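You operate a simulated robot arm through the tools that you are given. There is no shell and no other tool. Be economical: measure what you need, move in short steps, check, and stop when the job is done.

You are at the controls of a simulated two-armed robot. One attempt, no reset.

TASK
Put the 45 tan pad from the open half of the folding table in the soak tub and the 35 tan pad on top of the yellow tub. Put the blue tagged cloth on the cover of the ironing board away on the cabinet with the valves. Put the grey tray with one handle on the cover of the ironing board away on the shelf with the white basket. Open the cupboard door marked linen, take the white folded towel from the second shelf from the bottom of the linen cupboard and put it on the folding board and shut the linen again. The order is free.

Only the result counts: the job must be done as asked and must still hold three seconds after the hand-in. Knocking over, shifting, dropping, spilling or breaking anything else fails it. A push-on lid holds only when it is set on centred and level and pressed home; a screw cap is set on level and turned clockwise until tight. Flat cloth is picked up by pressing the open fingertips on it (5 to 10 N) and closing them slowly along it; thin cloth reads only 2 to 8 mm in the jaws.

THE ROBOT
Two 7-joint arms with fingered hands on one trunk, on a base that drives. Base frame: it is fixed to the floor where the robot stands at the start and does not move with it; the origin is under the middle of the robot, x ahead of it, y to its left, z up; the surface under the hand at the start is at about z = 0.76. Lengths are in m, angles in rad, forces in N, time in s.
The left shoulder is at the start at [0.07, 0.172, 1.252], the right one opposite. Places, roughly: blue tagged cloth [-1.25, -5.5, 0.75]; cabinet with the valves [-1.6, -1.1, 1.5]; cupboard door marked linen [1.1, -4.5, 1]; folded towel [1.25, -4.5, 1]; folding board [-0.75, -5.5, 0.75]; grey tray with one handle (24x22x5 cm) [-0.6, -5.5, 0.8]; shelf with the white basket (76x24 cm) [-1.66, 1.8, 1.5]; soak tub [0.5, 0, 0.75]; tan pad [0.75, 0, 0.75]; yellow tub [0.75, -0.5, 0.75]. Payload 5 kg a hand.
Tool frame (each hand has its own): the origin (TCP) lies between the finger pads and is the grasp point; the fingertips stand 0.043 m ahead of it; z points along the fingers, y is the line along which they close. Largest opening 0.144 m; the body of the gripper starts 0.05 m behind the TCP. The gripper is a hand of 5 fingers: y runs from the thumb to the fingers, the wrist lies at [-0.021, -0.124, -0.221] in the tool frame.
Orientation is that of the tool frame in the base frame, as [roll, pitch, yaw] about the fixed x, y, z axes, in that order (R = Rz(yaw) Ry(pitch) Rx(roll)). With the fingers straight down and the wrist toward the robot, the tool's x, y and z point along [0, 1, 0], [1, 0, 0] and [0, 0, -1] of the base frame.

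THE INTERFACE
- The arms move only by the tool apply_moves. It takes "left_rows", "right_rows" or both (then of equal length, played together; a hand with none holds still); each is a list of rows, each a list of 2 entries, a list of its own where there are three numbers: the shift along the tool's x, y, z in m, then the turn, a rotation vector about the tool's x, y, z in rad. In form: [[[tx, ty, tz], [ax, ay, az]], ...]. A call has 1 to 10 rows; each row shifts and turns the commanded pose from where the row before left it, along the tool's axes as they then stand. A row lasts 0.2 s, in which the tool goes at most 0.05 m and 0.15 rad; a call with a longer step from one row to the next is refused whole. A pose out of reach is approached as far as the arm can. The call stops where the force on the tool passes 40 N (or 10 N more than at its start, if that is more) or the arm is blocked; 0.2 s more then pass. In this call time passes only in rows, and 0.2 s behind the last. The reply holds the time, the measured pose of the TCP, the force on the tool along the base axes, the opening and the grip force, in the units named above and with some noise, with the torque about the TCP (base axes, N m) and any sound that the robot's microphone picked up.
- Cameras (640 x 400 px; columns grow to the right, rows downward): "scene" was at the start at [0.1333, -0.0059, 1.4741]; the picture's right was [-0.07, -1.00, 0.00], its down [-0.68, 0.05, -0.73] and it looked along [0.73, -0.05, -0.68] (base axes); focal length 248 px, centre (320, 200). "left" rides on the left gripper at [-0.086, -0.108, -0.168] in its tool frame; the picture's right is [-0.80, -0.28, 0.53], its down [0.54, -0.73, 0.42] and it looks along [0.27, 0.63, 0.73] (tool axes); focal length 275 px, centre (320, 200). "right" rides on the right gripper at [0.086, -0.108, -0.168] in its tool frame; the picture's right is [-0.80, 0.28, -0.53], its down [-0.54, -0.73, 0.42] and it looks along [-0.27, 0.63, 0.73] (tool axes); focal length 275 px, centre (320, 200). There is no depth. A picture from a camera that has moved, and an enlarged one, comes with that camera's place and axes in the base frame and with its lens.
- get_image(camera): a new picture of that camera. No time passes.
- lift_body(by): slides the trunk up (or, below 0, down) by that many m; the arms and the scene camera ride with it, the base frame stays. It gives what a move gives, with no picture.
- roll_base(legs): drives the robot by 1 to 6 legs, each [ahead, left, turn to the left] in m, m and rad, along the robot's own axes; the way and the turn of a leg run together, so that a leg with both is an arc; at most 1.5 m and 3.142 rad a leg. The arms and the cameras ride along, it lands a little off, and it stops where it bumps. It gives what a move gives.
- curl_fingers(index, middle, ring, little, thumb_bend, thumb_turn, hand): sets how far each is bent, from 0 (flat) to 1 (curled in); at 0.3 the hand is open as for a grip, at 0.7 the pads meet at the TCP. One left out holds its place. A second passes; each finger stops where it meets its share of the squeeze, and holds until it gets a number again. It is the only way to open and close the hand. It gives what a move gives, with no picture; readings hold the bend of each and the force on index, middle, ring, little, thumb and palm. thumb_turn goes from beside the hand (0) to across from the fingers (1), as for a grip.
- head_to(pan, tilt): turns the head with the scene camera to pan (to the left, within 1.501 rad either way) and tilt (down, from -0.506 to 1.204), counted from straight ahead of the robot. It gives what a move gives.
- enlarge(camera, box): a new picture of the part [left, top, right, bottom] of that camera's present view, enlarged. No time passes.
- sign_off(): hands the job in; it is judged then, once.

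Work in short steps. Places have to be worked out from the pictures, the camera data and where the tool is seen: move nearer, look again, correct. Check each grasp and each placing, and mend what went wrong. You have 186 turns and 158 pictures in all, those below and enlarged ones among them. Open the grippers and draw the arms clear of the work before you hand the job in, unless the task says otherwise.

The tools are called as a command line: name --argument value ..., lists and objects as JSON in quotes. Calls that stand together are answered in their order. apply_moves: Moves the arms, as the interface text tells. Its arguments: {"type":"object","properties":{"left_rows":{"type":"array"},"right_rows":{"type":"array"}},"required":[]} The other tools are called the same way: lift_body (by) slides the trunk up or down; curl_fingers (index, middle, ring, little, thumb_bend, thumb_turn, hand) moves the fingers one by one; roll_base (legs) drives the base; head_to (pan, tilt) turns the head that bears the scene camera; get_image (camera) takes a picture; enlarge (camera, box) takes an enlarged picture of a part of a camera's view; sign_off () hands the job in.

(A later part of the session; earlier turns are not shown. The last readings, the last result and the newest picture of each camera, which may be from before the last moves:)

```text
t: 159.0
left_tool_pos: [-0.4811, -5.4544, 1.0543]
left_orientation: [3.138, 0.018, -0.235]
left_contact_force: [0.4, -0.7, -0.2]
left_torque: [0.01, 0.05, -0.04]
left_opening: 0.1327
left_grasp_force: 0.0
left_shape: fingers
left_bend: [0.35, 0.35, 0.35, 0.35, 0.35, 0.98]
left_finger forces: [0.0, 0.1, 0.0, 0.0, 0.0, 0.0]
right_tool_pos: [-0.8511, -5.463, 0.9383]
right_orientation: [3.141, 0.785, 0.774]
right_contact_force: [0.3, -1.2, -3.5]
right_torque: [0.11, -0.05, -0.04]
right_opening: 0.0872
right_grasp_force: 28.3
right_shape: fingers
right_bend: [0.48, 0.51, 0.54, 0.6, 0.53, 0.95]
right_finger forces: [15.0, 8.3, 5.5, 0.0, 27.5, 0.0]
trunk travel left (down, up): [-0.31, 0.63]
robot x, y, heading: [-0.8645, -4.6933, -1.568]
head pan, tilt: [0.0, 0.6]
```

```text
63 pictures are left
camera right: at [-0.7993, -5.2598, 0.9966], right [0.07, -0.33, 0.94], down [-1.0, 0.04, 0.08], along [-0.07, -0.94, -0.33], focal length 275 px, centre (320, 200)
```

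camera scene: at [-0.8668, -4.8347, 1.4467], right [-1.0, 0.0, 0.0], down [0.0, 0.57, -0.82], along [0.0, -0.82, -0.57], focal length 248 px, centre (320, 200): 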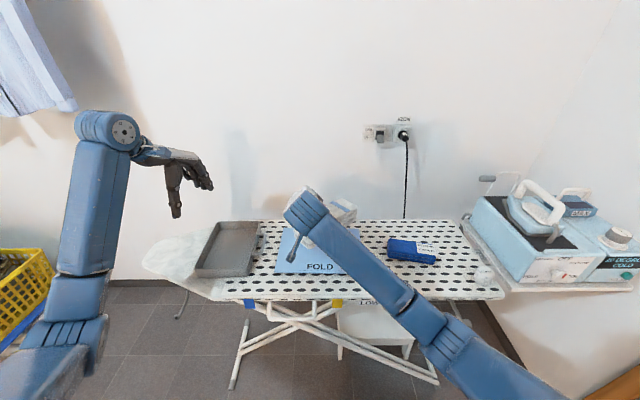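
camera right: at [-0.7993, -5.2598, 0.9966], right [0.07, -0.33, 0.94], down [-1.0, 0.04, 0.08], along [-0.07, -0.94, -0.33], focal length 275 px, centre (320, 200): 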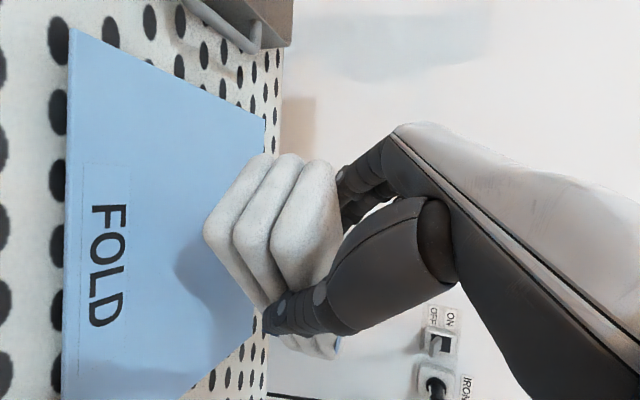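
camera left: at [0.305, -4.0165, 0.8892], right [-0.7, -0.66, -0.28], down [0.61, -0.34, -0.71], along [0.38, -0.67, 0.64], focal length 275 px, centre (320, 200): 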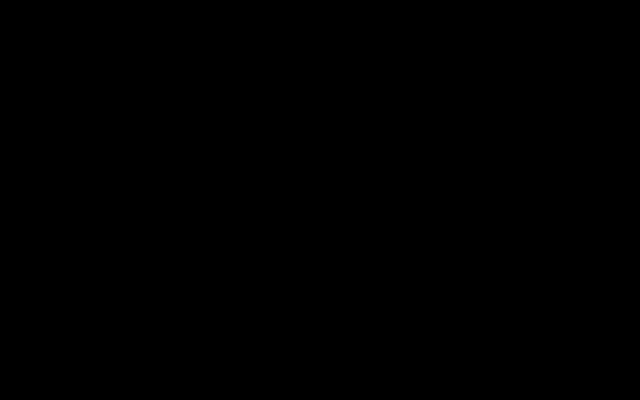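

Over the board. I lower in steps.

apply_moves --right_rows '[[[0.0212, 0, 0.0212], [0, 0, 0]], [[0.0212, 0, 0.0212], [0, 0, 0]], [[0.0142, 0, 0.0142], [0, 0, 0]], [[0.006, 0, 0.006], [0, 0, 0]], [[0.004, 0, 0.004], [0, 0, 0]], [[0.004, 0, 0.004], [0, 0, 0]]]'

get_image --camera "right"

```text
t: 160.1
left_tool_pos: [-0.4836, -5.452, 1.0568]
left_orientation: [3.138, 0.015, -0.237]
left_contact_force: [-0.4, 0.0, -0.1]
left_torque: [0.09, 0.0, -0.03]
left_opening: 0.1326
left_grasp_force: 0.1
left_shape: fingers
left_bend: [0.35, 0.35, 0.35, 0.35, 0.35, 0.98]
left_finger forces: [0.0, 0.1, 0.0, 0.0, 0.0, 0.0]
right_tool_pos: [-0.851, -5.4634, 0.8636]
right_orientation: [3.11, 0.794, 0.755]
right_contact_force: [-0.2, 9.4, 23.5]
right_torque: [-0.39, 0.45, -0.22]
right_opening: 0.0872
right_grasp_force: 32.9
right_shape: fingers
right_bend: [0.48, 0.51, 0.54, 0.6, 0.53, 0.96]
right_finger forces: [12.3, 7.6, 13.7, 0.0, 32.2, 0.1]
trunk travel left (down, up): [-0.31, 0.63]
robot x, y, heading: [-0.8716, -4.6952, -1.567]
head pan, tilt: [0.0, 0.6]
stopped in row 5 (right hand): the force on the tool passed its limit at 46 N (the readings are from after the stop); the commanded pose is now the measured one
```

```text
62 pictures are left
camera right: at [-0.8001, -5.2598, 0.9188], right [0.06, -0.31, 0.95], down [-1.0, 0.04, 0.08], along [-0.06, -0.95, -0.31], focal length 275 px, centre (320, 200)
```

right: 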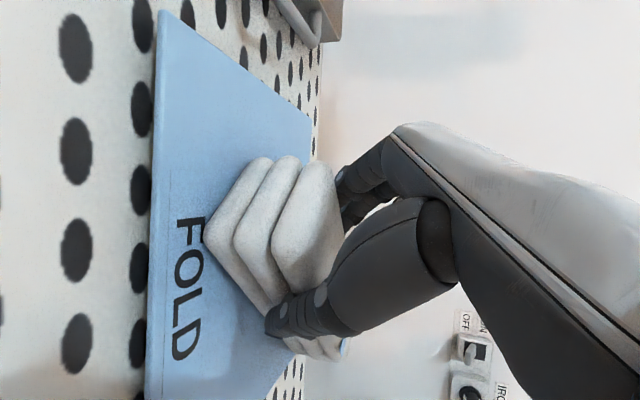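

Contact at TCP z 0.864, so the board surface is at ≈0.807 and its centre is (-0.872,-5.456). I lift slightly, shift 2.6 cm toward me, and set down softly.

apply_moves --right_rows '[[[-0.0141, 0, -0.0141], [0, 0, 0]], [[0.0126, -0.019, -0.0126], [0.03, 0, 0]], [[0.006, 0, 0.006], [0, 0, 0]], [[0.003, 0, 0.003], [0, 0, 0]], [[0.002, 0, 0.002], [0, 0, 0]]]'

get_image --camera "scene"

```text
t: 161.3
left_tool_pos: [-0.4825, -5.4535, 1.0558]
left_orientation: [3.137, 0.015, -0.238]
left_contact_force: [1.1, 0.1, 0.5]
left_torque: [0.01, 0.0, 0.03]
left_opening: 0.1327
left_grasp_force: 0.1
left_shape: fingers
left_bend: [0.35, 0.35, 0.35, 0.35, 0.35, 0.98]
left_finger forces: [0.0, 0.1, 0.0, 0.0, 0.0, 0.1]
right_tool_pos: [-0.8533, -5.4369, 0.8663]
right_orientation: [-3.14, 0.795, 0.756]
right_contact_force: [-0.9, 2.0, 11.9]
right_torque: [-0.85, 0.28, 0.01]
right_opening: 0.0873
right_grasp_force: 31.5
right_shape: fingers
right_bend: [0.48, 0.51, 0.54, 0.6, 0.53, 0.95]
right_finger forces: [14.2, 7.5, 13.8, 0.0, 28.0, 0.0]
trunk travel left (down, up): [-0.31, 0.63]
robot x, y, heading: [-0.8651, -4.6959, -1.566]
head pan, tilt: [0.0, 0.6]
```

```text
61 pictures are left
camera scene: at [-0.8691, -4.8324, 1.4472], right [-1.0, 0.0, 0.0], down [0.0, 0.56, -0.83], along [0.0, -0.83, -0.56], focal length 248 px, centre (320, 200)
```

scene: 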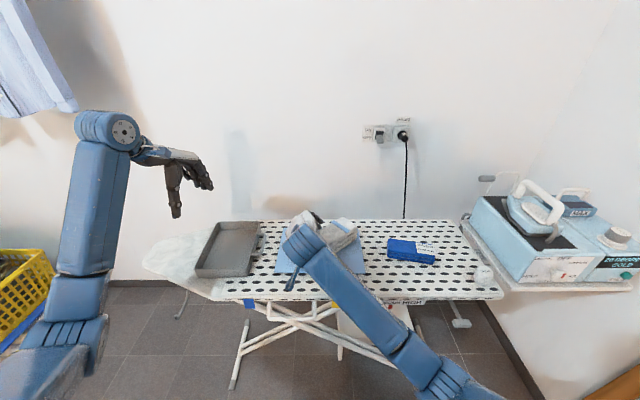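

Resting at 12 N. I open the hand and rise along the fingers' direction.

curl_fingers --hand "right" --index 0.38 --middle 0.38 --ring 0.36 --little 0.36 --thumb_bend 0.34

apply_moves --right_rows '[[[0, 0, -0.02], [0, 0, 0]], [[-0.007, 0, -0.03], [0, 0, 0]], [[-0.01, 0, -0.035], [0, 0, 0]], [[-0.01, 0, -0.035], [0, 0, 0]], [[-0.01, -0.02, -0.035], [0, 0, 0]]]'

get_image --camera "scene"

get_image --camera "right"

```text
t: 162.3
left_tool_pos: [-0.4836, -5.4536, 1.0547]
left_orientation: [3.137, 0.017, -0.235]
left_contact_force: [1.3, 0.6, -0.2]
left_torque: [-0.05, 0.01, 0.02]
left_opening: 0.1326
left_grasp_force: 0.0
left_shape: fingers
left_bend: [0.35, 0.35, 0.35, 0.35, 0.35, 0.98]
left_finger forces: [0.0, 0.1, 0.0, 0.0, 0.0, 0.0]
right_tool_pos: [-0.8515, -5.4378, 0.8625]
right_orientation: [-3.134, 0.793, 0.759]
right_contact_force: [-0.2, -0.5, 0.5]
right_torque: [-0.02, 0.02, -0.01]
right_opening: 0.1287
right_grasp_force: 0.0
right_shape: fingers
right_bend: [0.38, 0.38, 0.36, 0.36, 0.34, 0.97]
right_finger forces: [0.1, 0.0, 0.0, 0.1, 0.1, 0.0]
trunk travel left (down, up): [-0.31, 0.63]
robot x, y, heading: [-0.871, -4.6961, -1.561]
head pan, tilt: [0.0, 0.6]
```

```text
t: 163.5
left_tool_pos: [-0.4842, -5.4534, 1.0557]
left_orientation: [3.138, 0.015, -0.235]
left_contact_force: [0.3, 0.1, 0.8]
left_torque: [-0.03, 0.03, 0.03]
left_opening: 0.1325
left_grasp_force: 0.1
left_shape: fingers
left_bend: [0.35, 0.35, 0.35, 0.35, 0.35, 0.98]
left_finger forces: [0.1, 0.1, 0.1, 0.0, 0.0, 0.0]
right_tool_pos: [-0.8022, -5.3666, 0.9988]
right_orientation: [-3.131, 0.793, 0.761]
right_contact_force: [-0.2, 0.4, -0.4]
right_torque: [0.03, -0.02, 0.02]
right_opening: 0.1286
right_grasp_force: 0.1
right_shape: fingers
right_bend: [0.38, 0.38, 0.36, 0.36, 0.34, 0.97]
right_finger forces: [0.1, 0.1, 0.0, 0.0, 0.0, 0.0]
trunk travel left (down, up): [-0.31, 0.63]
robot x, y, heading: [-0.8713, -4.6966, -1.567]
head pan, tilt: [0.0, 0.6]
```

```text
60 pictures are left
camera scene: at [-0.8689, -4.8323, 1.447], right [-1.0, 0.0, 0.0], down [0.0, 0.56, -0.83], along [0.0, -0.83, -0.56], focal length 248 px, centre (320, 200)
```

scene: 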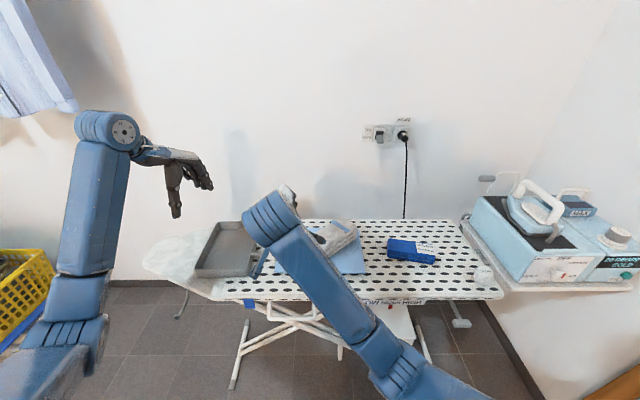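

```text
59 pictures are left
camera right: at [-0.7464, -5.1641, 1.0577], right [0.07, -0.33, 0.94], down [-0.99, 0.06, 0.09], along [-0.09, -0.94, -0.33], focal length 275 px, centre (320, 200)
```

right: 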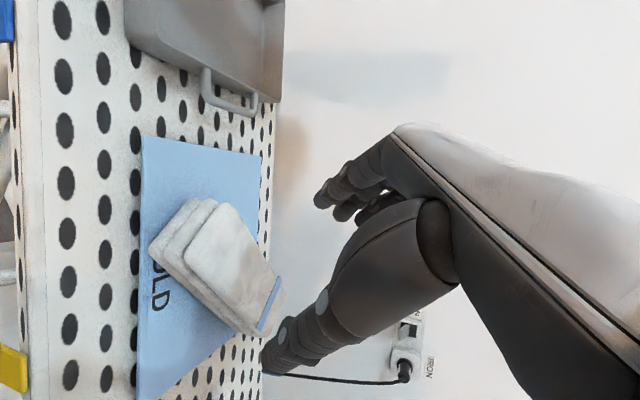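

The towel lies fully on the FOLD board. Next the blue cloth at about (-1.18,-5.445): I level the right hand to point down and move over it.

apply_moves --right_rows '[[[0, 0, 0], [0, 0.132, 0]], [[0, 0, 0], [0, 0.132, 0]], [[0, 0, 0], [0, 0.132, 0]], [[0, 0, 0], [0, 0.132, 0]], [[0, 0, 0], [0, 0.132, 0]], [[0, 0, 0], [0, 0.133, 0]], [[0, 0, 0], [0, 0, 0.127]], [[0, 0, 0], [0, 0, 0.127]], [[0, 0, 0], [0, 0, 0.127]], [[0, 0, 0], [0, 0, 0.127]]]'

apply_moves --right_rows '[[[0, 0, 0], [0, 0, 0.127]], [[0, 0, 0], [0, 0, 0.127]], [[-0.047, 0.01, 0], [0, 0, 0]], [[-0.047, 0.01, 0], [0, 0, 0]], [[-0.047, 0.01, 0], [0, 0, 0]], [[-0.047, 0.01, 0], [0, 0, 0]], [[-0.047, 0.01, 0], [0, 0, 0]], [[-0.047, 0.01, 0], [0, 0, 0]], [[-0.047, 0.01, 0], [0, 0, 0]], [[-0.047, 0.01, 0], [0, 0, 0]]]'

get_image --camera "scene"

get_image --camera "right"

```text
t: 165.7
left_tool_pos: [-0.4834, -5.4549, 1.056]
left_orientation: [3.136, 0.015, -0.233]
left_contact_force: [-0.1, -0.2, 0.2]
left_torque: [-0.01, -0.01, 0.02]
left_opening: 0.1324
left_grasp_force: 0.0
left_shape: fingers
left_bend: [0.35, 0.35, 0.35, 0.35, 0.35, 0.98]
left_finger forces: [0.0, 0.0, 0.0, 0.0, 0.0, 0.1]
right_tool_pos: [-0.8205, -5.3794, 1.0104]
right_orientation: [3.122, 0.028, 0.22]
right_contact_force: [-0.2, 0.6, -1.3]
right_torque: [0.01, 0.0, 0.01]
right_opening: 0.1286
right_grasp_force: 0.0
right_shape: fingers
right_bend: [0.38, 0.38, 0.36, 0.36, 0.34, 0.97]
right_finger forces: [0.0, 0.1, 0.0, 0.0, 0.0, 0.0]
trunk travel left (down, up): [-0.31, 0.63]
robot x, y, heading: [-0.8677, -4.6943, -1.566]
head pan, tilt: [0.0, 0.6]
```

```text
t: 167.9
left_tool_pos: [-0.4852, -5.4535, 1.0539]
left_orientation: [3.136, 0.014, -0.236]
left_contact_force: [-0.6, 0.3, -0.3]
left_torque: [0.02, -0.03, 0.04]
left_opening: 0.1328
left_grasp_force: 0.1
left_shape: fingers
left_bend: [0.35, 0.35, 0.35, 0.35, 0.35, 0.98]
left_finger forces: [0.0, 0.0, 0.0, 0.0, 0.1, 0.1]
right_tool_pos: [-1.1826, -5.445, 0.9989]
right_orientation: [-3.135, 0.001, -0.008]
right_contact_force: [0.3, 0.2, -0.5]
right_torque: [0.0, -0.03, -0.02]
right_opening: 0.1286
right_grasp_force: 0.1
right_shape: fingers
right_bend: [0.38, 0.38, 0.36, 0.36, 0.34, 0.98]
right_finger forces: [0.0, 0.1, 0.1, 0.1, 0.1, 0.0]
trunk travel left (down, up): [-0.31, 0.63]
robot x, y, heading: [-0.8713, -4.693, -1.568]
head pan, tilt: [0.0, 0.6]
```

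```text
58 pictures are left
camera scene: at [-0.8711, -4.8339, 1.4468], right [-1.0, 0.0, 0.0], down [0.0, 0.57, -0.82], along [0.0, -0.82, -0.57], focal length 248 px, centre (320, 200)
```

scene: 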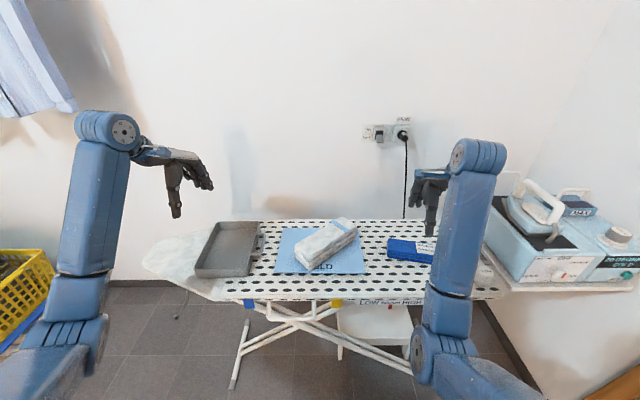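

```text
57 pictures are left
camera right: at [-1.0965, -5.3371, 1.1679], right [-0.8, -0.28, 0.53], down [-0.54, 0.73, -0.42], along [-0.27, -0.62, -0.73], focal length 275 px, centre (320, 200)
```

right: 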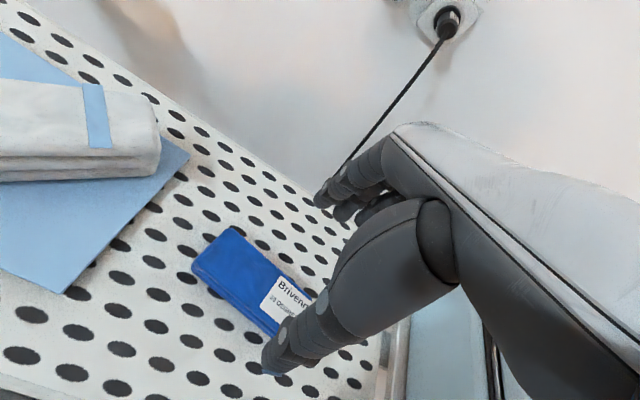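

The cloth centre is about (-1.178,-5.436), turned ~22°. I yaw the hand to match and descend to z≈0.88.

apply_moves --right_rows '[[[0.004, -0.009, 0.0], [0, 0, 0.125]], [[0, 0, 0.02], [0, 0, 0.125]], [[0, 0, 0.03], [0, 0, 0.125]], [[0, 0, 0.03], [0, 0, 0]], [[0, 0, 0.03], [0, 0, 0]]]'

get_image --camera "right"

enlarge --camera "scene" --box '[360, 140, 500, 300]'

```text
t: 169.1
left_tool_pos: [-0.4831, -5.4552, 1.0546]
left_orientation: [3.137, 0.014, -0.234]
left_contact_force: [0.4, -0.3, 0.0]
left_torque: [-0.01, 0.02, 0.0]
left_opening: 0.1324
left_grasp_force: 0.2
left_shape: fingers
left_bend: [0.35, 0.35, 0.35, 0.35, 0.35, 0.98]
left_finger forces: [0.0, 0.0, 0.1, 0.0, 0.0, 0.1]
right_tool_pos: [-1.1767, -5.4319, 0.8901]
right_orientation: [-3.137, 0.004, -0.384]
right_contact_force: [0.0, -0.1, 0.7]
right_torque: [0.02, -0.01, -0.01]
right_opening: 0.1283
right_grasp_force: 0.1
right_shape: fingers
right_bend: [0.38, 0.38, 0.36, 0.36, 0.34, 0.98]
right_finger forces: [0.0, 0.1, 0.0, 0.1, 0.1, 0.1]
trunk travel left (down, up): [-0.31, 0.63]
robot x, y, heading: [-0.8691, -4.6963, -1.567]
head pan, tilt: [0.0, 0.6]
```

```text
56 pictures are left
camera right: at [-1.0561, -5.3655, 1.059], right [-0.84, 0.03, 0.54], down [-0.23, 0.88, -0.42], along [-0.49, -0.48, -0.73], focal length 275 px, centre (320, 200)
```

right: 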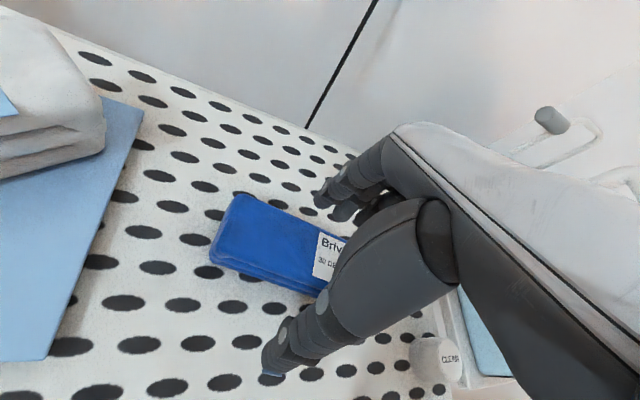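

```text
2.50 times, centred on (430, 220) of scene
camera zoom: at [-0.869, -4.834, 1.4469], right [-1.0, 0.0, 0.0], down [0.0, 0.57, -0.82], along [0.0, -0.82, -0.57], focal length 620 px, centre (45, 150)
```

zoom: 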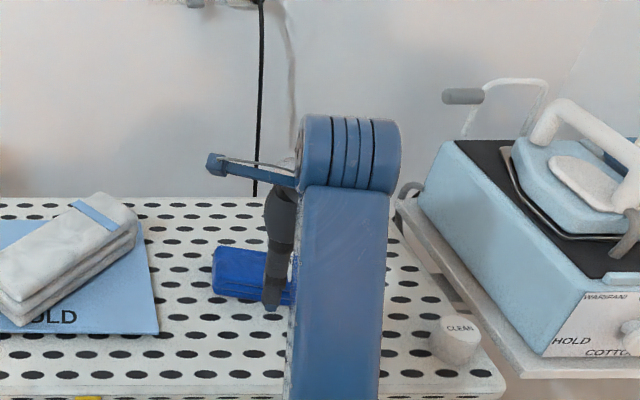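

The cloth is between thumb and fingers. I shift 1 cm and go down to z≈0.857.

apply_moves --right_rows '[[[0, 0.009, 0.015], [0, 0, 0]], [[0, 0, 0.01], [0, 0, 0]], [[0, 0, 0.008], [0, 0, 0]]]'

curl_fingers --hand "right" --index 0.5 --middle 0.5 --ring 0.5 --little 0.5 --thumb_bend 0.5

get_image --camera "right"

```text
t: 169.9
left_tool_pos: [-0.4827, -5.4542, 1.055]
left_orientation: [3.138, 0.015, -0.237]
left_contact_force: [-0.8, 0.0, -0.4]
left_torque: [0.02, 0.01, -0.01]
left_opening: 0.1325
left_grasp_force: 0.0
left_shape: fingers
left_bend: [0.35, 0.35, 0.35, 0.35, 0.35, 0.98]
left_finger forces: [0.0, 0.1, 0.0, 0.0, 0.1, 0.1]
right_tool_pos: [-1.1806, -5.4413, 0.8569]
right_orientation: [-3.139, 0.006, -0.382]
right_contact_force: [-0.2, -0.7, 0.3]
right_torque: [0.0, -0.03, 0.02]
right_opening: 0.1284
right_grasp_force: 0.1
right_shape: fingers
right_bend: [0.38, 0.38, 0.36, 0.36, 0.34, 0.98]
right_finger forces: [0.0, 0.0, 0.0, 0.0, 0.0, 0.1]
trunk travel left (down, up): [-0.31, 0.63]
robot x, y, heading: [-0.8732, -4.6904, -1.567]
head pan, tilt: [0.0, 0.6]
```

```text
t: 170.9
left_tool_pos: [-0.4829, -5.4548, 1.054]
left_orientation: [3.137, 0.015, -0.235]
left_contact_force: [-0.1, 0.3, 0.0]
left_torque: [-0.02, 0.01, 0.02]
left_opening: 0.1323
left_grasp_force: 0.0
left_shape: fingers
left_bend: [0.35, 0.35, 0.35, 0.35, 0.35, 0.98]
left_finger forces: [0.1, 0.0, 0.0, 0.0, 0.0, 0.0]
right_tool_pos: [-1.18, -5.4425, 0.8575]
right_orientation: [-3.138, 0.005, -0.382]
right_contact_force: [-0.2, 0.3, 0.1]
right_torque: [0.01, 0.01, 0.01]
right_opening: 0.079
right_grasp_force: 0.2
right_shape: fingers
right_bend: [0.5, 0.5, 0.5, 0.5, 0.5, 0.98]
right_finger forces: [0.0, 0.2, 0.1, 0.0, 0.0, 0.1]
trunk travel left (down, up): [-0.31, 0.63]
robot x, y, heading: [-0.8681, -4.6938, -1.569]
head pan, tilt: [0.0, 0.6]
```

```text
54 pictures are left
camera right: at [-1.0598, -5.3736, 1.0263], right [-0.84, 0.03, 0.54], down [-0.23, 0.88, -0.42], along [-0.48, -0.48, -0.73], focal length 275 px, centre (320, 200)
```

right: 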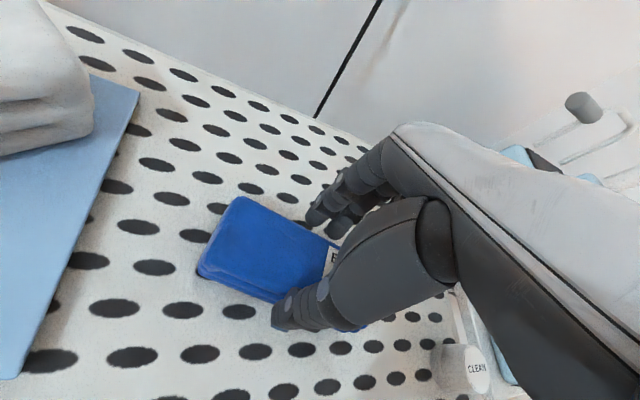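

Fingers surround it. I lower 3 mm and close.

apply_moves --right_rows '[[[0, 0, 0.003], [0, 0, 0]]]'

curl_fingers --hand "right" --index 0.68 --middle 0.68 --ring 0.68 --little 0.66 --thumb_bend 0.68

apply_moves --right_rows '[[[0, 0, -0.01], [0, 0, 0]], [[0, 0, -0.02], [0, 0, 0]], [[0, 0, -0.03], [0, 0, 0]]]'

get_image --camera "right"

```text
t: 171.3
left_tool_pos: [-0.4826, -5.454, 1.0545]
left_orientation: [3.135, 0.018, -0.237]
left_contact_force: [-0.9, 0.7, 0.4]
left_torque: [-0.01, -0.02, -0.02]
left_opening: 0.1327
left_grasp_force: 0.1
left_shape: fingers
left_bend: [0.35, 0.35, 0.35, 0.35, 0.35, 0.98]
left_finger forces: [0.1, 0.1, 0.0, 0.0, 0.0, 0.0]
right_tool_pos: [-1.1812, -5.4426, 0.8552]
right_orientation: [-3.138, 0.005, -0.384]
right_contact_force: [-0.2, -0.8, 0.7]
right_torque: [-0.05, 0.01, 0.0]
right_opening: 0.0791
right_grasp_force: 0.1
right_shape: fingers
right_bend: [0.5, 0.5, 0.5, 0.5, 0.5, 0.98]
right_finger forces: [0.1, 0.0, 0.3, 0.1, 0.0, 0.0]
trunk travel left (down, up): [-0.31, 0.63]
robot x, y, heading: [-0.8706, -4.6963, -1.563]
head pan, tilt: [0.0, 0.6]
```

```text
t: 172.3
left_tool_pos: [-0.4825, -5.4539, 1.0558]
left_orientation: [3.135, 0.015, -0.236]
left_contact_force: [-0.3, 0.1, 0.3]
left_torque: [0.02, -0.02, 0.03]
left_opening: 0.1326
left_grasp_force: 0.0
left_shape: fingers
left_bend: [0.35, 0.35, 0.35, 0.35, 0.35, 0.98]
left_finger forces: [0.0, 0.0, 0.0, 0.0, 0.0, 0.1]
right_tool_pos: [-1.18, -5.4434, 0.8543]
right_orientation: [-3.137, 0.006, -0.381]
right_contact_force: [-1.4, 0.3, 2.1]
right_torque: [0.02, -0.01, 0.0]
right_opening: 0.0705
right_grasp_force: 25.0
right_shape: fingers
right_bend: [0.59, 0.61, 0.62, 0.66, 0.51, 0.94]
right_finger forces: [9.4, 9.4, 6.5, 0.0, 25.0, 0.0]
trunk travel left (down, up): [-0.31, 0.63]
robot x, y, heading: [-0.87, -4.693, -1.568]
head pan, tilt: [0.0, 0.6]
```

```text
t: 173.1
left_tool_pos: [-0.4834, -5.4535, 1.0553]
left_orientation: [3.136, 0.016, -0.236]
left_contact_force: [0.6, 0.7, -0.4]
left_torque: [-0.01, 0.02, 0.01]
left_opening: 0.1325
left_grasp_force: 0.1
left_shape: fingers
left_bend: [0.35, 0.35, 0.35, 0.35, 0.35, 0.98]
left_finger forces: [0.0, 0.1, 0.0, 0.0, 0.0, 0.0]
right_tool_pos: [-1.1787, -5.4442, 0.9129]
right_orientation: [-3.136, 0.005, -0.383]
right_contact_force: [0.6, 0.1, -1.0]
right_torque: [-0.04, 0.01, -0.05]
right_opening: 0.0703
right_grasp_force: 25.0
right_shape: fingers
right_bend: [0.59, 0.61, 0.63, 0.66, 0.51, 0.94]
right_finger forces: [9.1, 9.2, 6.4, 0.0, 25.0, 0.1]
trunk travel left (down, up): [-0.31, 0.63]
robot x, y, heading: [-0.8715, -4.6946, -1.573]
head pan, tilt: [0.0, 0.6]
```

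```text
53 pictures are left
camera right: at [-1.0593, -5.3764, 1.0817], right [-0.84, 0.03, 0.54], down [-0.23, 0.88, -0.42], along [-0.48, -0.48, -0.73], focal length 275 px, centre (320, 200)
```

right: 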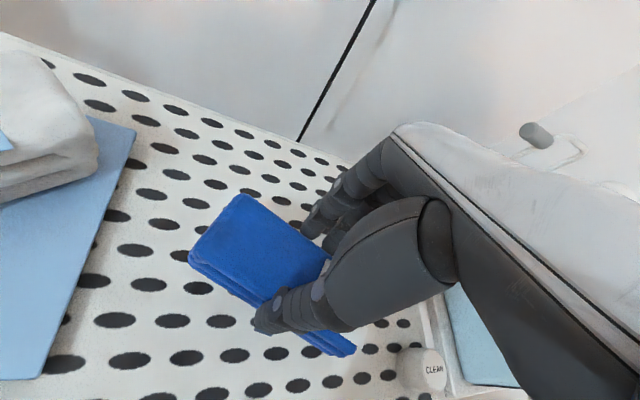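

The cloth is held at 25 N. I raise it to carry height and inspect the tray closely.

apply_moves --right_rows '[[[0, -0.02, -0.04], [0, 0, 0]], [[0, -0.03, -0.04], [0, 0, 0]], [[0, -0.03, -0.04], [0, 0, 0]]]'

enlarge --camera "scene" --box '[140, 190, 300, 310]'

get_image --camera "left"

```text
t: 174.1
left_tool_pos: [-0.4844, -5.4557, 1.0566]
left_orientation: [3.137, 0.014, -0.238]
left_contact_force: [-1.4, -0.8, 0.2]
left_torque: [0.02, -0.13, 0.01]
left_opening: 0.1331
left_grasp_force: 0.0
left_shape: fingers
left_bend: [0.35, 0.35, 0.35, 0.35, 0.35, 0.98]
left_finger forces: [0.0, 0.1, 0.0, 0.1, 0.1, 0.0]
right_tool_pos: [-1.1809, -5.3689, 1.0366]
right_orientation: [3.13, 0.054, -0.419]
right_contact_force: [-1.8, -0.2, -0.6]
right_torque: [0.0, -0.08, 0.03]
right_opening: 0.0704
right_grasp_force: 24.8
right_shape: fingers
right_bend: [0.59, 0.61, 0.63, 0.66, 0.51, 0.94]
right_finger forces: [9.2, 9.0, 6.4, 0.0, 24.7, 0.1]
trunk travel left (down, up): [-0.31, 0.63]
robot x, y, heading: [-0.8702, -4.6908, -1.568]
head pan, tilt: [0.0, 0.6]
stopped in row 3 (right hand): the arm was blocked; the commanded pose is now the measured one
```

```text
3.33 times, centred on (220, 250) of scene
camera zoom: at [-0.8718, -4.8346, 1.4468], right [-1.0, 0.0, 0.0], down [0.0, 0.57, -0.82], along [0.0, -0.82, -0.57], focal length 826 px, centre (653, 33)
```

zoom: 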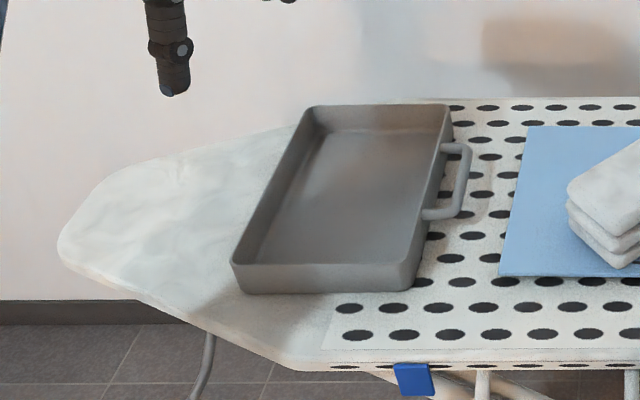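

```text
51 pictures are left
camera left: at [-0.5411, -5.3291, 1.2232], right [-0.71, 0.46, -0.52], down [0.69, 0.58, -0.43], along [0.1, -0.67, -0.73], focal length 275 px, centre (320, 200)
```

left: 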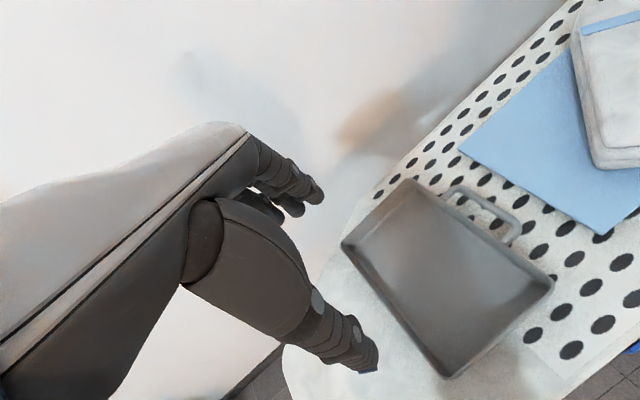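

Tray rim: x -0.49…-0.65, y -5.33…-5.55, rim z≈0.85. I turn the left hand so it can pinch the left long wall at mid-length.

apply_moves --left_rows '[[[0, 0, 0], [0, 0, 0.148]], [[0, 0, 0], [0, 0, 0.148]], [[0, 0, 0], [0, 0, 0.148]], [[0, 0, 0], [0, 0, 0.148]], [[0, 0, 0], [0, 0, 0.148]], [[0, 0, 0], [0, 0, 0.148]], [[0, 0, 0], [0, 0, 0.148]], [[0, 0, 0], [0, 0, 0.148]], [[0, 0, 0], [0, 0, 0.148]]]'

apply_moves --left_rows '[[[-0.03, 0.01, 0.03], [0, 0, 0]], [[0, 0, 0.04], [0, 0, 0]], [[0, 0, 0.04], [0, 0, 0]]]'

get_image --camera "left"

enlarge --camera "scene" --box '[140, 150, 300, 310]'

```text
t: 176.1
left_tool_pos: [-0.4828, -5.4549, 1.055]
left_orientation: [3.125, 0.001, -1.57]
left_contact_force: [-0.3, -0.2, -0.6]
left_torque: [0.01, -0.02, 0.02]
left_opening: 0.1326
left_grasp_force: 0.1
left_shape: fingers
left_bend: [0.35, 0.35, 0.35, 0.35, 0.35, 0.98]
left_finger forces: [0.0, 0.0, 0.0, 0.1, 0.0, 0.1]
right_tool_pos: [-1.1786, -5.3682, 1.0363]
right_orientation: [3.129, 0.056, -0.418]
right_contact_force: [0.3, 1.3, 0.0]
right_torque: [0.03, 0.01, 0.02]
right_opening: 0.0702
right_grasp_force: 24.8
right_shape: fingers
right_bend: [0.59, 0.61, 0.63, 0.66, 0.51, 0.94]
right_finger forces: [9.2, 9.0, 6.3, 0.0, 24.7, 0.0]
trunk travel left (down, up): [-0.31, 0.63]
robot x, y, heading: [-0.8702, -4.6928, -1.568]
head pan, tilt: [0.0, 0.6]
```

```text
t: 176.9
left_tool_pos: [-0.4933, -5.4242, 0.9452]
left_orientation: [3.125, -0.003, -1.569]
left_contact_force: [0.3, 0.1, 0.2]
left_torque: [0.0, 0.01, 0.05]
left_opening: 0.1329
left_grasp_force: 0.1
left_shape: fingers
left_bend: [0.35, 0.35, 0.35, 0.35, 0.35, 0.98]
left_finger forces: [0.1, 0.1, 0.1, 0.0, 0.0, 0.0]
right_tool_pos: [-1.1773, -5.3674, 1.0375]
right_orientation: [3.128, 0.056, -0.417]
right_contact_force: [-0.3, -0.1, -0.8]
right_torque: [0.01, 0.02, 0.02]
right_opening: 0.0702
right_grasp_force: 24.8
right_shape: fingers
right_bend: [0.59, 0.61, 0.63, 0.66, 0.51, 0.94]
right_finger forces: [9.3, 9.0, 6.3, 0.0, 24.7, 0.0]
trunk travel left (down, up): [-0.31, 0.63]
robot x, y, heading: [-0.8677, -4.6988, -1.572]
head pan, tilt: [0.0, 0.6]
```

```text
50 pictures are left
camera left: at [-0.3821, -5.3378, 1.1109], right [0.27, 0.8, -0.54], down [0.72, -0.54, -0.43], along [-0.64, -0.27, -0.72], focal length 275 px, centre (320, 200)
```

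left: 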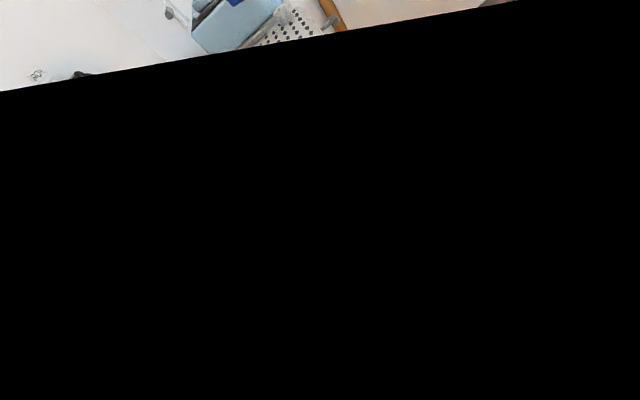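

```text
2.50 times, centred on (220, 230) of scene
camera zoom: at [-0.868, -4.8341, 1.4469], right [-1.0, 0.0, 0.0], down [0.0, 0.57, -0.82], along [0.0, -0.82, -0.57], focal length 620 px, centre (570, 125)
```

zoom: 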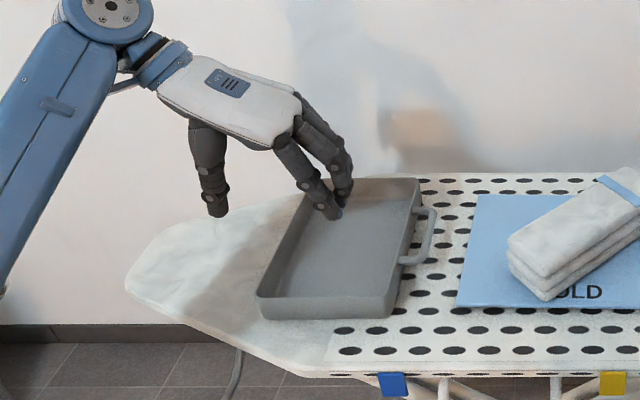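

Thumb is outside and fingers inside the tray. I descend to z≈0.865.

apply_moves --left_rows '[[[0, 0, 0.03], [0, 0, 0]], [[0, 0, 0.025], [0, 0, 0]], [[0, 0, 0.015], [0, 0, 0]], [[0, 0, 0.01], [0, 0, 0]]]'

enlarge --camera "scene" --box '[140, 150, 300, 310]'

```text
t: 177.9
left_tool_pos: [-0.4967, -5.4247, 0.8643]
left_orientation: [3.125, 0.0, -1.57]
left_contact_force: [0.3, -0.2, 0.4]
left_torque: [0.01, 0.01, -0.03]
left_opening: 0.1327
left_grasp_force: 0.0
left_shape: fingers
left_bend: [0.35, 0.35, 0.35, 0.35, 0.35, 0.98]
left_finger forces: [0.0, 0.0, 0.0, 0.0, 0.1, 0.0]
right_tool_pos: [-1.1782, -5.3682, 1.0383]
right_orientation: [3.128, 0.057, -0.419]
right_contact_force: [0.0, -0.6, -0.5]
right_torque: [0.0, 0.02, 0.02]
right_opening: 0.0703
right_grasp_force: 24.2
right_shape: fingers
right_bend: [0.59, 0.61, 0.63, 0.66, 0.51, 0.94]
right_finger forces: [9.2, 9.0, 6.3, 0.0, 24.7, 0.1]
trunk travel left (down, up): [-0.31, 0.63]
robot x, y, heading: [-0.8664, -4.6936, -1.57]
head pan, tilt: [0.0, 0.6]
```

```text
2.50 times, centred on (220, 230) of scene
camera zoom: at [-0.8684, -4.834, 1.4468], right [-1.0, 0.0, 0.0], down [0.0, 0.57, -0.82], along [0.0, -0.82, -0.57], focal length 620 px, centre (570, 125)
```

zoom: 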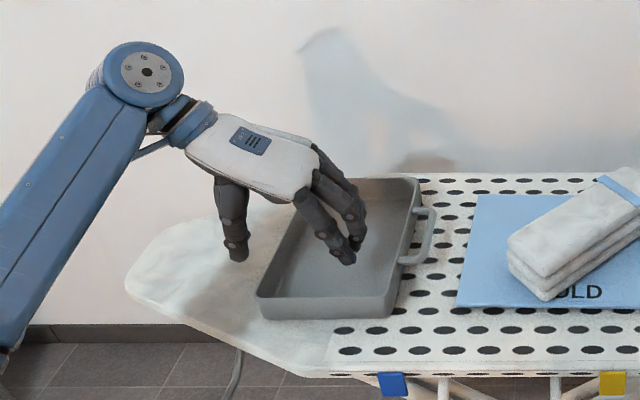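

Good straddle of the wall. I close the hand on it.

curl_fingers --hand "left" --index 0.6 --middle 0.6 --ring 0.6 --little 0.6 --thumb_bend 0.6

curl_fingers --hand "left" --index 0.85 --middle 0.85 --ring 0.85 --little 0.85 --thumb_bend 0.85

enlarge --camera "scene" --box '[140, 150, 300, 310]'

```text
t: 178.9
left_tool_pos: [-0.4975, -5.4249, 0.8654]
left_orientation: [3.127, 0.0, -1.567]
left_contact_force: [-0.4, 0.4, 0.2]
left_torque: [0.02, -0.01, -0.02]
left_opening: 0.0434
left_grasp_force: 0.1
left_shape: fingers
left_bend: [0.6, 0.6, 0.6, 0.6, 0.6, 0.97]
left_finger forces: [0.0, 0.0, 0.0, 0.1, 0.1, 0.0]
right_tool_pos: [-1.1776, -5.3676, 1.0376]
right_orientation: [3.127, 0.055, -0.419]
right_contact_force: [-0.9, -0.1, -0.4]
right_torque: [0.0, 0.02, 0.01]
right_opening: 0.0701
right_grasp_force: 24.7
right_shape: fingers
right_bend: [0.59, 0.61, 0.63, 0.66, 0.51, 0.94]
right_finger forces: [9.3, 9.0, 6.3, 0.1, 24.8, 0.0]
trunk travel left (down, up): [-0.31, 0.63]
robot x, y, heading: [-0.8677, -4.6935, -1.565]
head pan, tilt: [0.0, 0.6]
```

```text
t: 179.9
left_tool_pos: [-0.4969, -5.4251, 0.8637]
left_orientation: [3.126, 0.0, -1.567]
left_contact_force: [0.2, 0.0, 0.5]
left_torque: [0.03, -0.01, -0.01]
left_opening: 0.0009
left_grasp_force: 0.1
left_shape: fingers
left_bend: [0.75, 0.85, 0.85, 0.85, 0.8, 0.97]
left_finger forces: [0.0, 0.1, 0.0, 0.0, 0.0, 0.0]
right_tool_pos: [-1.1779, -5.3676, 1.038]
right_orientation: [3.128, 0.057, -0.419]
right_contact_force: [-0.5, -0.7, -0.4]
right_torque: [0.0, 0.0, 0.01]
right_opening: 0.0704
right_grasp_force: 25.1
right_shape: fingers
right_bend: [0.59, 0.61, 0.63, 0.66, 0.51, 0.94]
right_finger forces: [9.3, 9.1, 6.3, 0.0, 24.8, 0.0]
trunk travel left (down, up): [-0.31, 0.63]
robot x, y, heading: [-0.8705, -4.6957, -1.573]
head pan, tilt: [0.0, 0.6]
```

```text
2.50 times, centred on (220, 230) of scene
camera zoom: at [-0.8688, -4.8337, 1.4469], right [-1.0, 0.0, 0.0], down [0.0, 0.57, -0.82], along [0.0, -0.82, -0.57], focal length 620 px, centre (570, 125)
```

zoom: 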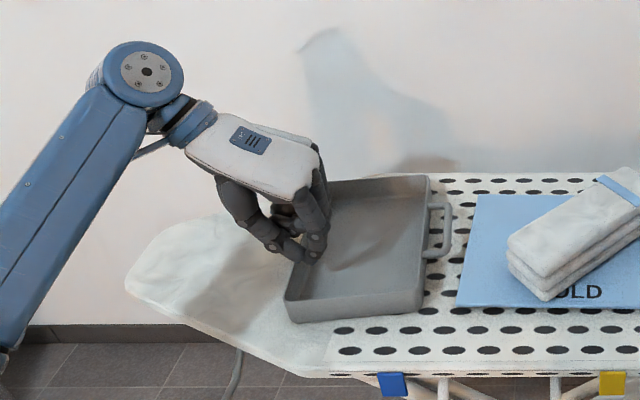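

The fingers slipped over the low rim and only nudged the tray aside (no grip, nothing else touched). New plan: drag the tray toward me so its near edge overhangs the board, then hold it with thumb underneath. First, lift the fist and put it inside the tray.

apply_moves --left_rows '[[[0, 0, -0.03], [0, 0, 0]], [[0, 0, -0.04], [0, 0, 0]], [[0, 0.04, 0], [0, 0, 0]], [[0, 0.04, 0], [0, 0, 0]], [[0, 0.03, 0], [0, 0, 0]], [[0, 0, 0.03], [0, 0, 0]], [[0, 0, 0.03], [0, 0, 0]], [[0, 0, 0.02], [0, 0, 0]], [[0, 0, 0.015], [0, 0, 0]]]'

enlarge --camera "scene" --box '[140, 150, 300, 310]'

```text
t: 181.9
left_tool_pos: [-0.607, -5.426, 0.8409]
left_orientation: [3.126, 0.0, -1.567]
left_contact_force: [-0.4, -0.1, 0.2]
left_torque: [0.0, 0.01, -0.02]
left_opening: 0.001
left_grasp_force: 0.1
left_shape: fingers
left_bend: [0.76, 0.85, 0.85, 0.85, 0.81, 0.97]
left_finger forces: [0.0, 0.1, 0.0, 0.0, 0.0, 0.0]
right_tool_pos: [-1.178, -5.3683, 1.0373]
right_orientation: [3.127, 0.056, -0.418]
right_contact_force: [1.0, -0.6, -1.1]
right_torque: [0.01, 0.0, -0.03]
right_opening: 0.0703
right_grasp_force: 24.9
right_shape: fingers
right_bend: [0.59, 0.61, 0.63, 0.66, 0.51, 0.94]
right_finger forces: [9.3, 9.0, 6.3, 0.1, 24.8, 0.1]
trunk travel left (down, up): [-0.31, 0.63]
robot x, y, heading: [-0.8689, -4.6917, -1.569]
head pan, tilt: [0.0, 0.6]
```

```text
2.50 times, centred on (220, 230) of scene
camera zoom: at [-0.8685, -4.834, 1.4468], right [-1.0, 0.0, 0.0], down [0.0, 0.57, -0.82], along [0.0, -0.82, -0.57], focal length 620 px, centre (570, 125)
```

zoom: 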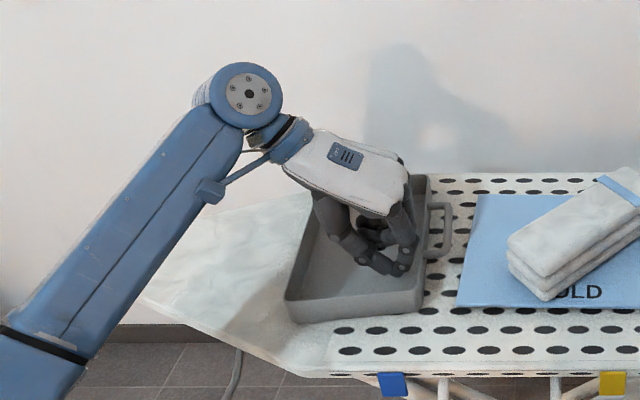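

The fist is inside the tray, no contact with its floor. I lower 1 cm and drag toward me.

apply_moves --left_rows '[[[0, 0, 0.01], [0, 0, 0]], [[-0.027, 0, 0], [0, 0, 0]], [[-0.027, 0, 0], [0, 0, 0]], [[-0.027, 0, 0], [0, 0, 0]], [[-0.027, 0, 0], [0, 0, 0]], [[-0.027, 0, 0], [0, 0, 0]], [[-0.027, 0, 0], [0, 0, 0]]]'

enlarge --camera "scene" --box '[140, 150, 300, 310]'

```text
t: 183.5
left_tool_pos: [-0.6089, -5.2616, 0.8322]
left_orientation: [3.125, 0.0, -1.567]
left_contact_force: [0.3, -0.2, 0.2]
left_torque: [-0.05, -0.01, -0.04]
left_opening: 0.001
left_grasp_force: 0.0
left_shape: fingers
left_bend: [0.76, 0.85, 0.85, 0.85, 0.81, 0.97]
left_finger forces: [0.0, 0.0, 0.0, 0.1, 0.1, 0.1]
right_tool_pos: [-1.1795, -5.3669, 1.0374]
right_orientation: [3.128, 0.056, -0.418]
right_contact_force: [0.6, 0.3, 0.3]
right_torque: [-0.04, 0.0, 0.02]
right_opening: 0.0703
right_grasp_force: 24.7
right_shape: fingers
right_bend: [0.59, 0.61, 0.63, 0.66, 0.51, 0.94]
right_finger forces: [9.2, 8.9, 6.3, 0.0, 24.8, 0.0]
trunk travel left (down, up): [-0.31, 0.63]
robot x, y, heading: [-0.8727, -4.6964, -1.569]
head pan, tilt: [0.0, 0.6]
```

```text
2.50 times, centred on (220, 230) of scene
camera zoom: at [-0.8685, -4.8326, 1.447], right [-1.0, 0.0, 0.0], down [0.0, 0.56, -0.83], along [0.0, -0.83, -0.56], focal length 620 px, centre (570, 125)
```

zoom: 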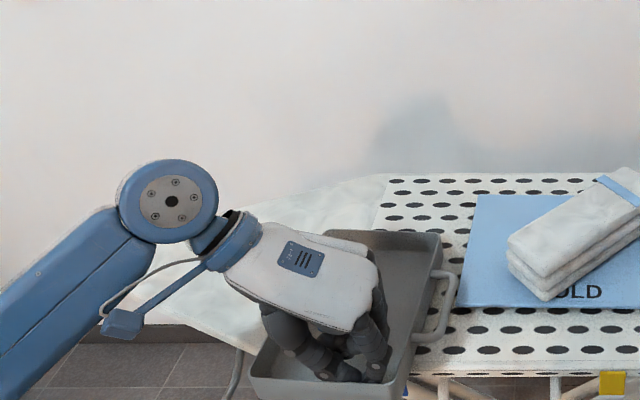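

The tray moved 8.5 cm; overhang is only ~2.5 cm. I drag 5 cm more.

apply_moves --left_rows '[[[-0.02, 0, 0], [0, 0, 0]], [[-0.015, 0, 0], [0, 0, 0]], [[-0.015, 0, 0], [0, 0, 0]]]'

enlarge --camera "scene" --box '[140, 190, 300, 350]'

```text
t: 184.3
left_tool_pos: [-0.6074, -5.213, 0.8333]
left_orientation: [3.126, -0.001, -1.568]
left_contact_force: [-0.1, -1.0, -0.6]
left_torque: [0.04, 0.0, 0.04]
left_opening: 0.001
left_grasp_force: 0.0
left_shape: fingers
left_bend: [0.76, 0.85, 0.85, 0.85, 0.81, 0.97]
left_finger forces: [0.0, 0.0, 0.0, 0.0, 0.0, 0.0]
right_tool_pos: [-1.1772, -5.3673, 1.0388]
right_orientation: [3.128, 0.056, -0.418]
right_contact_force: [-0.4, 0.3, -0.9]
right_torque: [-0.01, 0.03, 0.01]
right_opening: 0.0704
right_grasp_force: 24.6
right_shape: fingers
right_bend: [0.59, 0.61, 0.63, 0.66, 0.51, 0.94]
right_finger forces: [9.3, 8.9, 6.3, 0.1, 24.9, 0.0]
trunk travel left (down, up): [-0.31, 0.63]
robot x, y, heading: [-0.8677, -4.697, -1.568]
head pan, tilt: [0.0, 0.6]
```

```text
2.50 times, centred on (220, 270) of scene
camera zoom: at [-0.8686, -4.8329, 1.4469], right [-1.0, 0.0, 0.0], down [0.0, 0.56, -0.83], along [0.0, -0.83, -0.56], focal length 620 px, centre (570, 25)
```

zoom: 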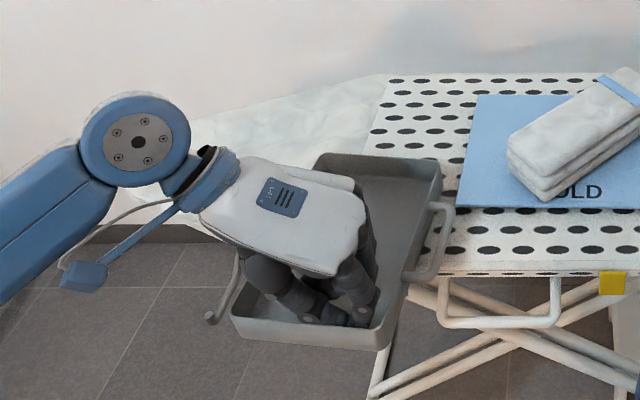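

Near edge now overhangs ~7.5 cm with the centre still on the board. I lift the fist out, back the base 0.25 m and extend the hand again in front of the tray.

apply_moves --left_rows '[[[0.004, 0, -0.04], [0, 0, 0]], [[0, 0, -0.045], [0, 0, 0]], [[0, 0, -0.045], [0, 0, 0]]]'

roll_base --legs '[[-0.25, 0, 0]]'

apply_moves --left_rows '[[[0.04, 0, 0], [0, 0, 0]], [[0.04, 0, 0], [0, 0, 0]], [[0.03, 0, 0], [-0.08, 0.08, -0.08]], [[0, 0, 0], [-0.086, 0.086, -0.086]], [[0, 0, 0], [-0.086, 0.086, -0.086]], [[0, 0, 0], [-0.086, 0.086, -0.086]], [[0, 0, 0], [-0.086, 0.086, -0.086]], [[0, 0, 0], [-0.086, 0.086, -0.086]], [[0, 0, 0], [-0.086, 0.086, -0.086]], [[0, 0, 0], [-0.086, 0.086, -0.086]]]'

get_image --camera "scene"

```text
t: 185.1
left_tool_pos: [-0.6083, -5.2191, 0.9612]
left_orientation: [3.127, 0.0, -1.568]
left_contact_force: [-0.4, -0.7, 0.5]
left_torque: [0.02, -0.06, -0.02]
left_opening: 0.0009
left_grasp_force: 0.1
left_shape: fingers
left_bend: [0.76, 0.85, 0.85, 0.85, 0.81, 0.97]
left_finger forces: [0.0, 0.1, 0.1, 0.1, 0.0, 0.1]
right_tool_pos: [-1.1768, -5.3675, 1.0381]
right_orientation: [3.127, 0.056, -0.418]
right_contact_force: [-0.7, 0.0, -0.2]
right_torque: [0.03, -0.03, -0.02]
right_opening: 0.0703
right_grasp_force: 24.5
right_shape: fingers
right_bend: [0.59, 0.61, 0.63, 0.66, 0.51, 0.94]
right_finger forces: [9.3, 8.8, 6.3, 0.0, 24.9, 0.1]
trunk travel left (down, up): [-0.31, 0.63]
robot x, y, heading: [-0.8672, -4.6958, -1.568]
head pan, tilt: [0.0, 0.6]
```

```text
t: 186.9
left_tool_pos: [-0.6053, -4.966, 0.9616]
left_orientation: [3.126, -0.002, -1.562]
left_contact_force: [0.1, 0.1, -0.3]
left_torque: [-0.05, 0.01, -0.02]
left_opening: 0.0007
left_grasp_force: 0.0
left_shape: fingers
left_bend: [0.76, 0.85, 0.85, 0.85, 0.81, 0.97]
left_finger forces: [0.0, 0.0, 0.0, 0.0, 0.0, 0.1]
right_tool_pos: [-1.1745, -5.1162, 1.0369]
right_orientation: [3.127, 0.055, -0.412]
right_contact_force: [-0.1, 1.3, -0.7]
right_torque: [-0.02, -0.02, 0.0]
right_opening: 0.0701
right_grasp_force: 24.5
right_shape: fingers
right_bend: [0.59, 0.61, 0.63, 0.66, 0.51, 0.94]
right_finger forces: [9.3, 8.9, 6.3, 0.1, 24.8, 0.0]
trunk travel left (down, up): [-0.31, 0.63]
robot x, y, heading: [-0.8723, -4.4439, -1.565]
head pan, tilt: [0.0, 0.6]
```

```text
t: 189.1
left_tool_pos: [-0.6051, -5.0747, 0.9605]
left_orientation: [2.226, -0.323, -0.654]
left_contact_force: [-0.5, -1.1, -0.4]
left_torque: [0.03, -0.05, -0.02]
left_opening: 0.0009
left_grasp_force: 0.0
left_shape: fingers
left_bend: [0.76, 0.85, 0.85, 0.85, 0.81, 0.97]
left_finger forces: [0.0, 0.0, 0.0, 0.1, 0.1, 0.0]
right_tool_pos: [-1.175, -5.1167, 1.0385]
right_orientation: [3.128, 0.056, -0.412]
right_contact_force: [0.5, 0.6, -0.4]
right_torque: [-0.02, -0.01, -0.03]
right_opening: 0.0702
right_grasp_force: 24.5
right_shape: fingers
right_bend: [0.59, 0.62, 0.63, 0.66, 0.51, 0.94]
right_finger forces: [9.3, 8.8, 6.3, 0.1, 24.7, 0.0]
trunk travel left (down, up): [-0.31, 0.63]
robot x, y, heading: [-0.8689, -4.4429, -1.561]
head pan, tilt: [0.0, 0.6]
```

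```text
43 pictures are left
camera scene: at [-0.8693, -4.5805, 1.447], right [-1.0, -0.01, 0.0], down [0.0, 0.56, -0.83], along [0.01, -0.83, -0.56], focal length 248 px, centre (320, 200)
```

scene: 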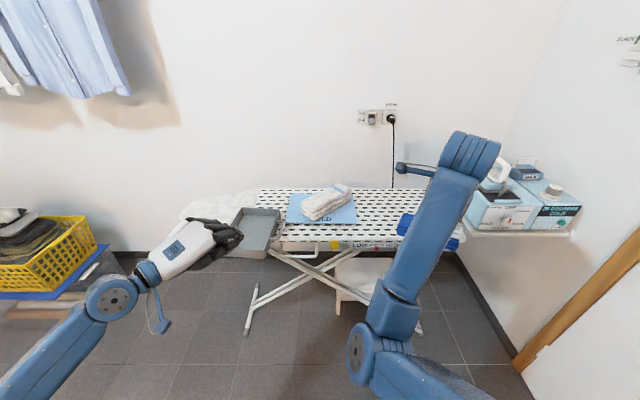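

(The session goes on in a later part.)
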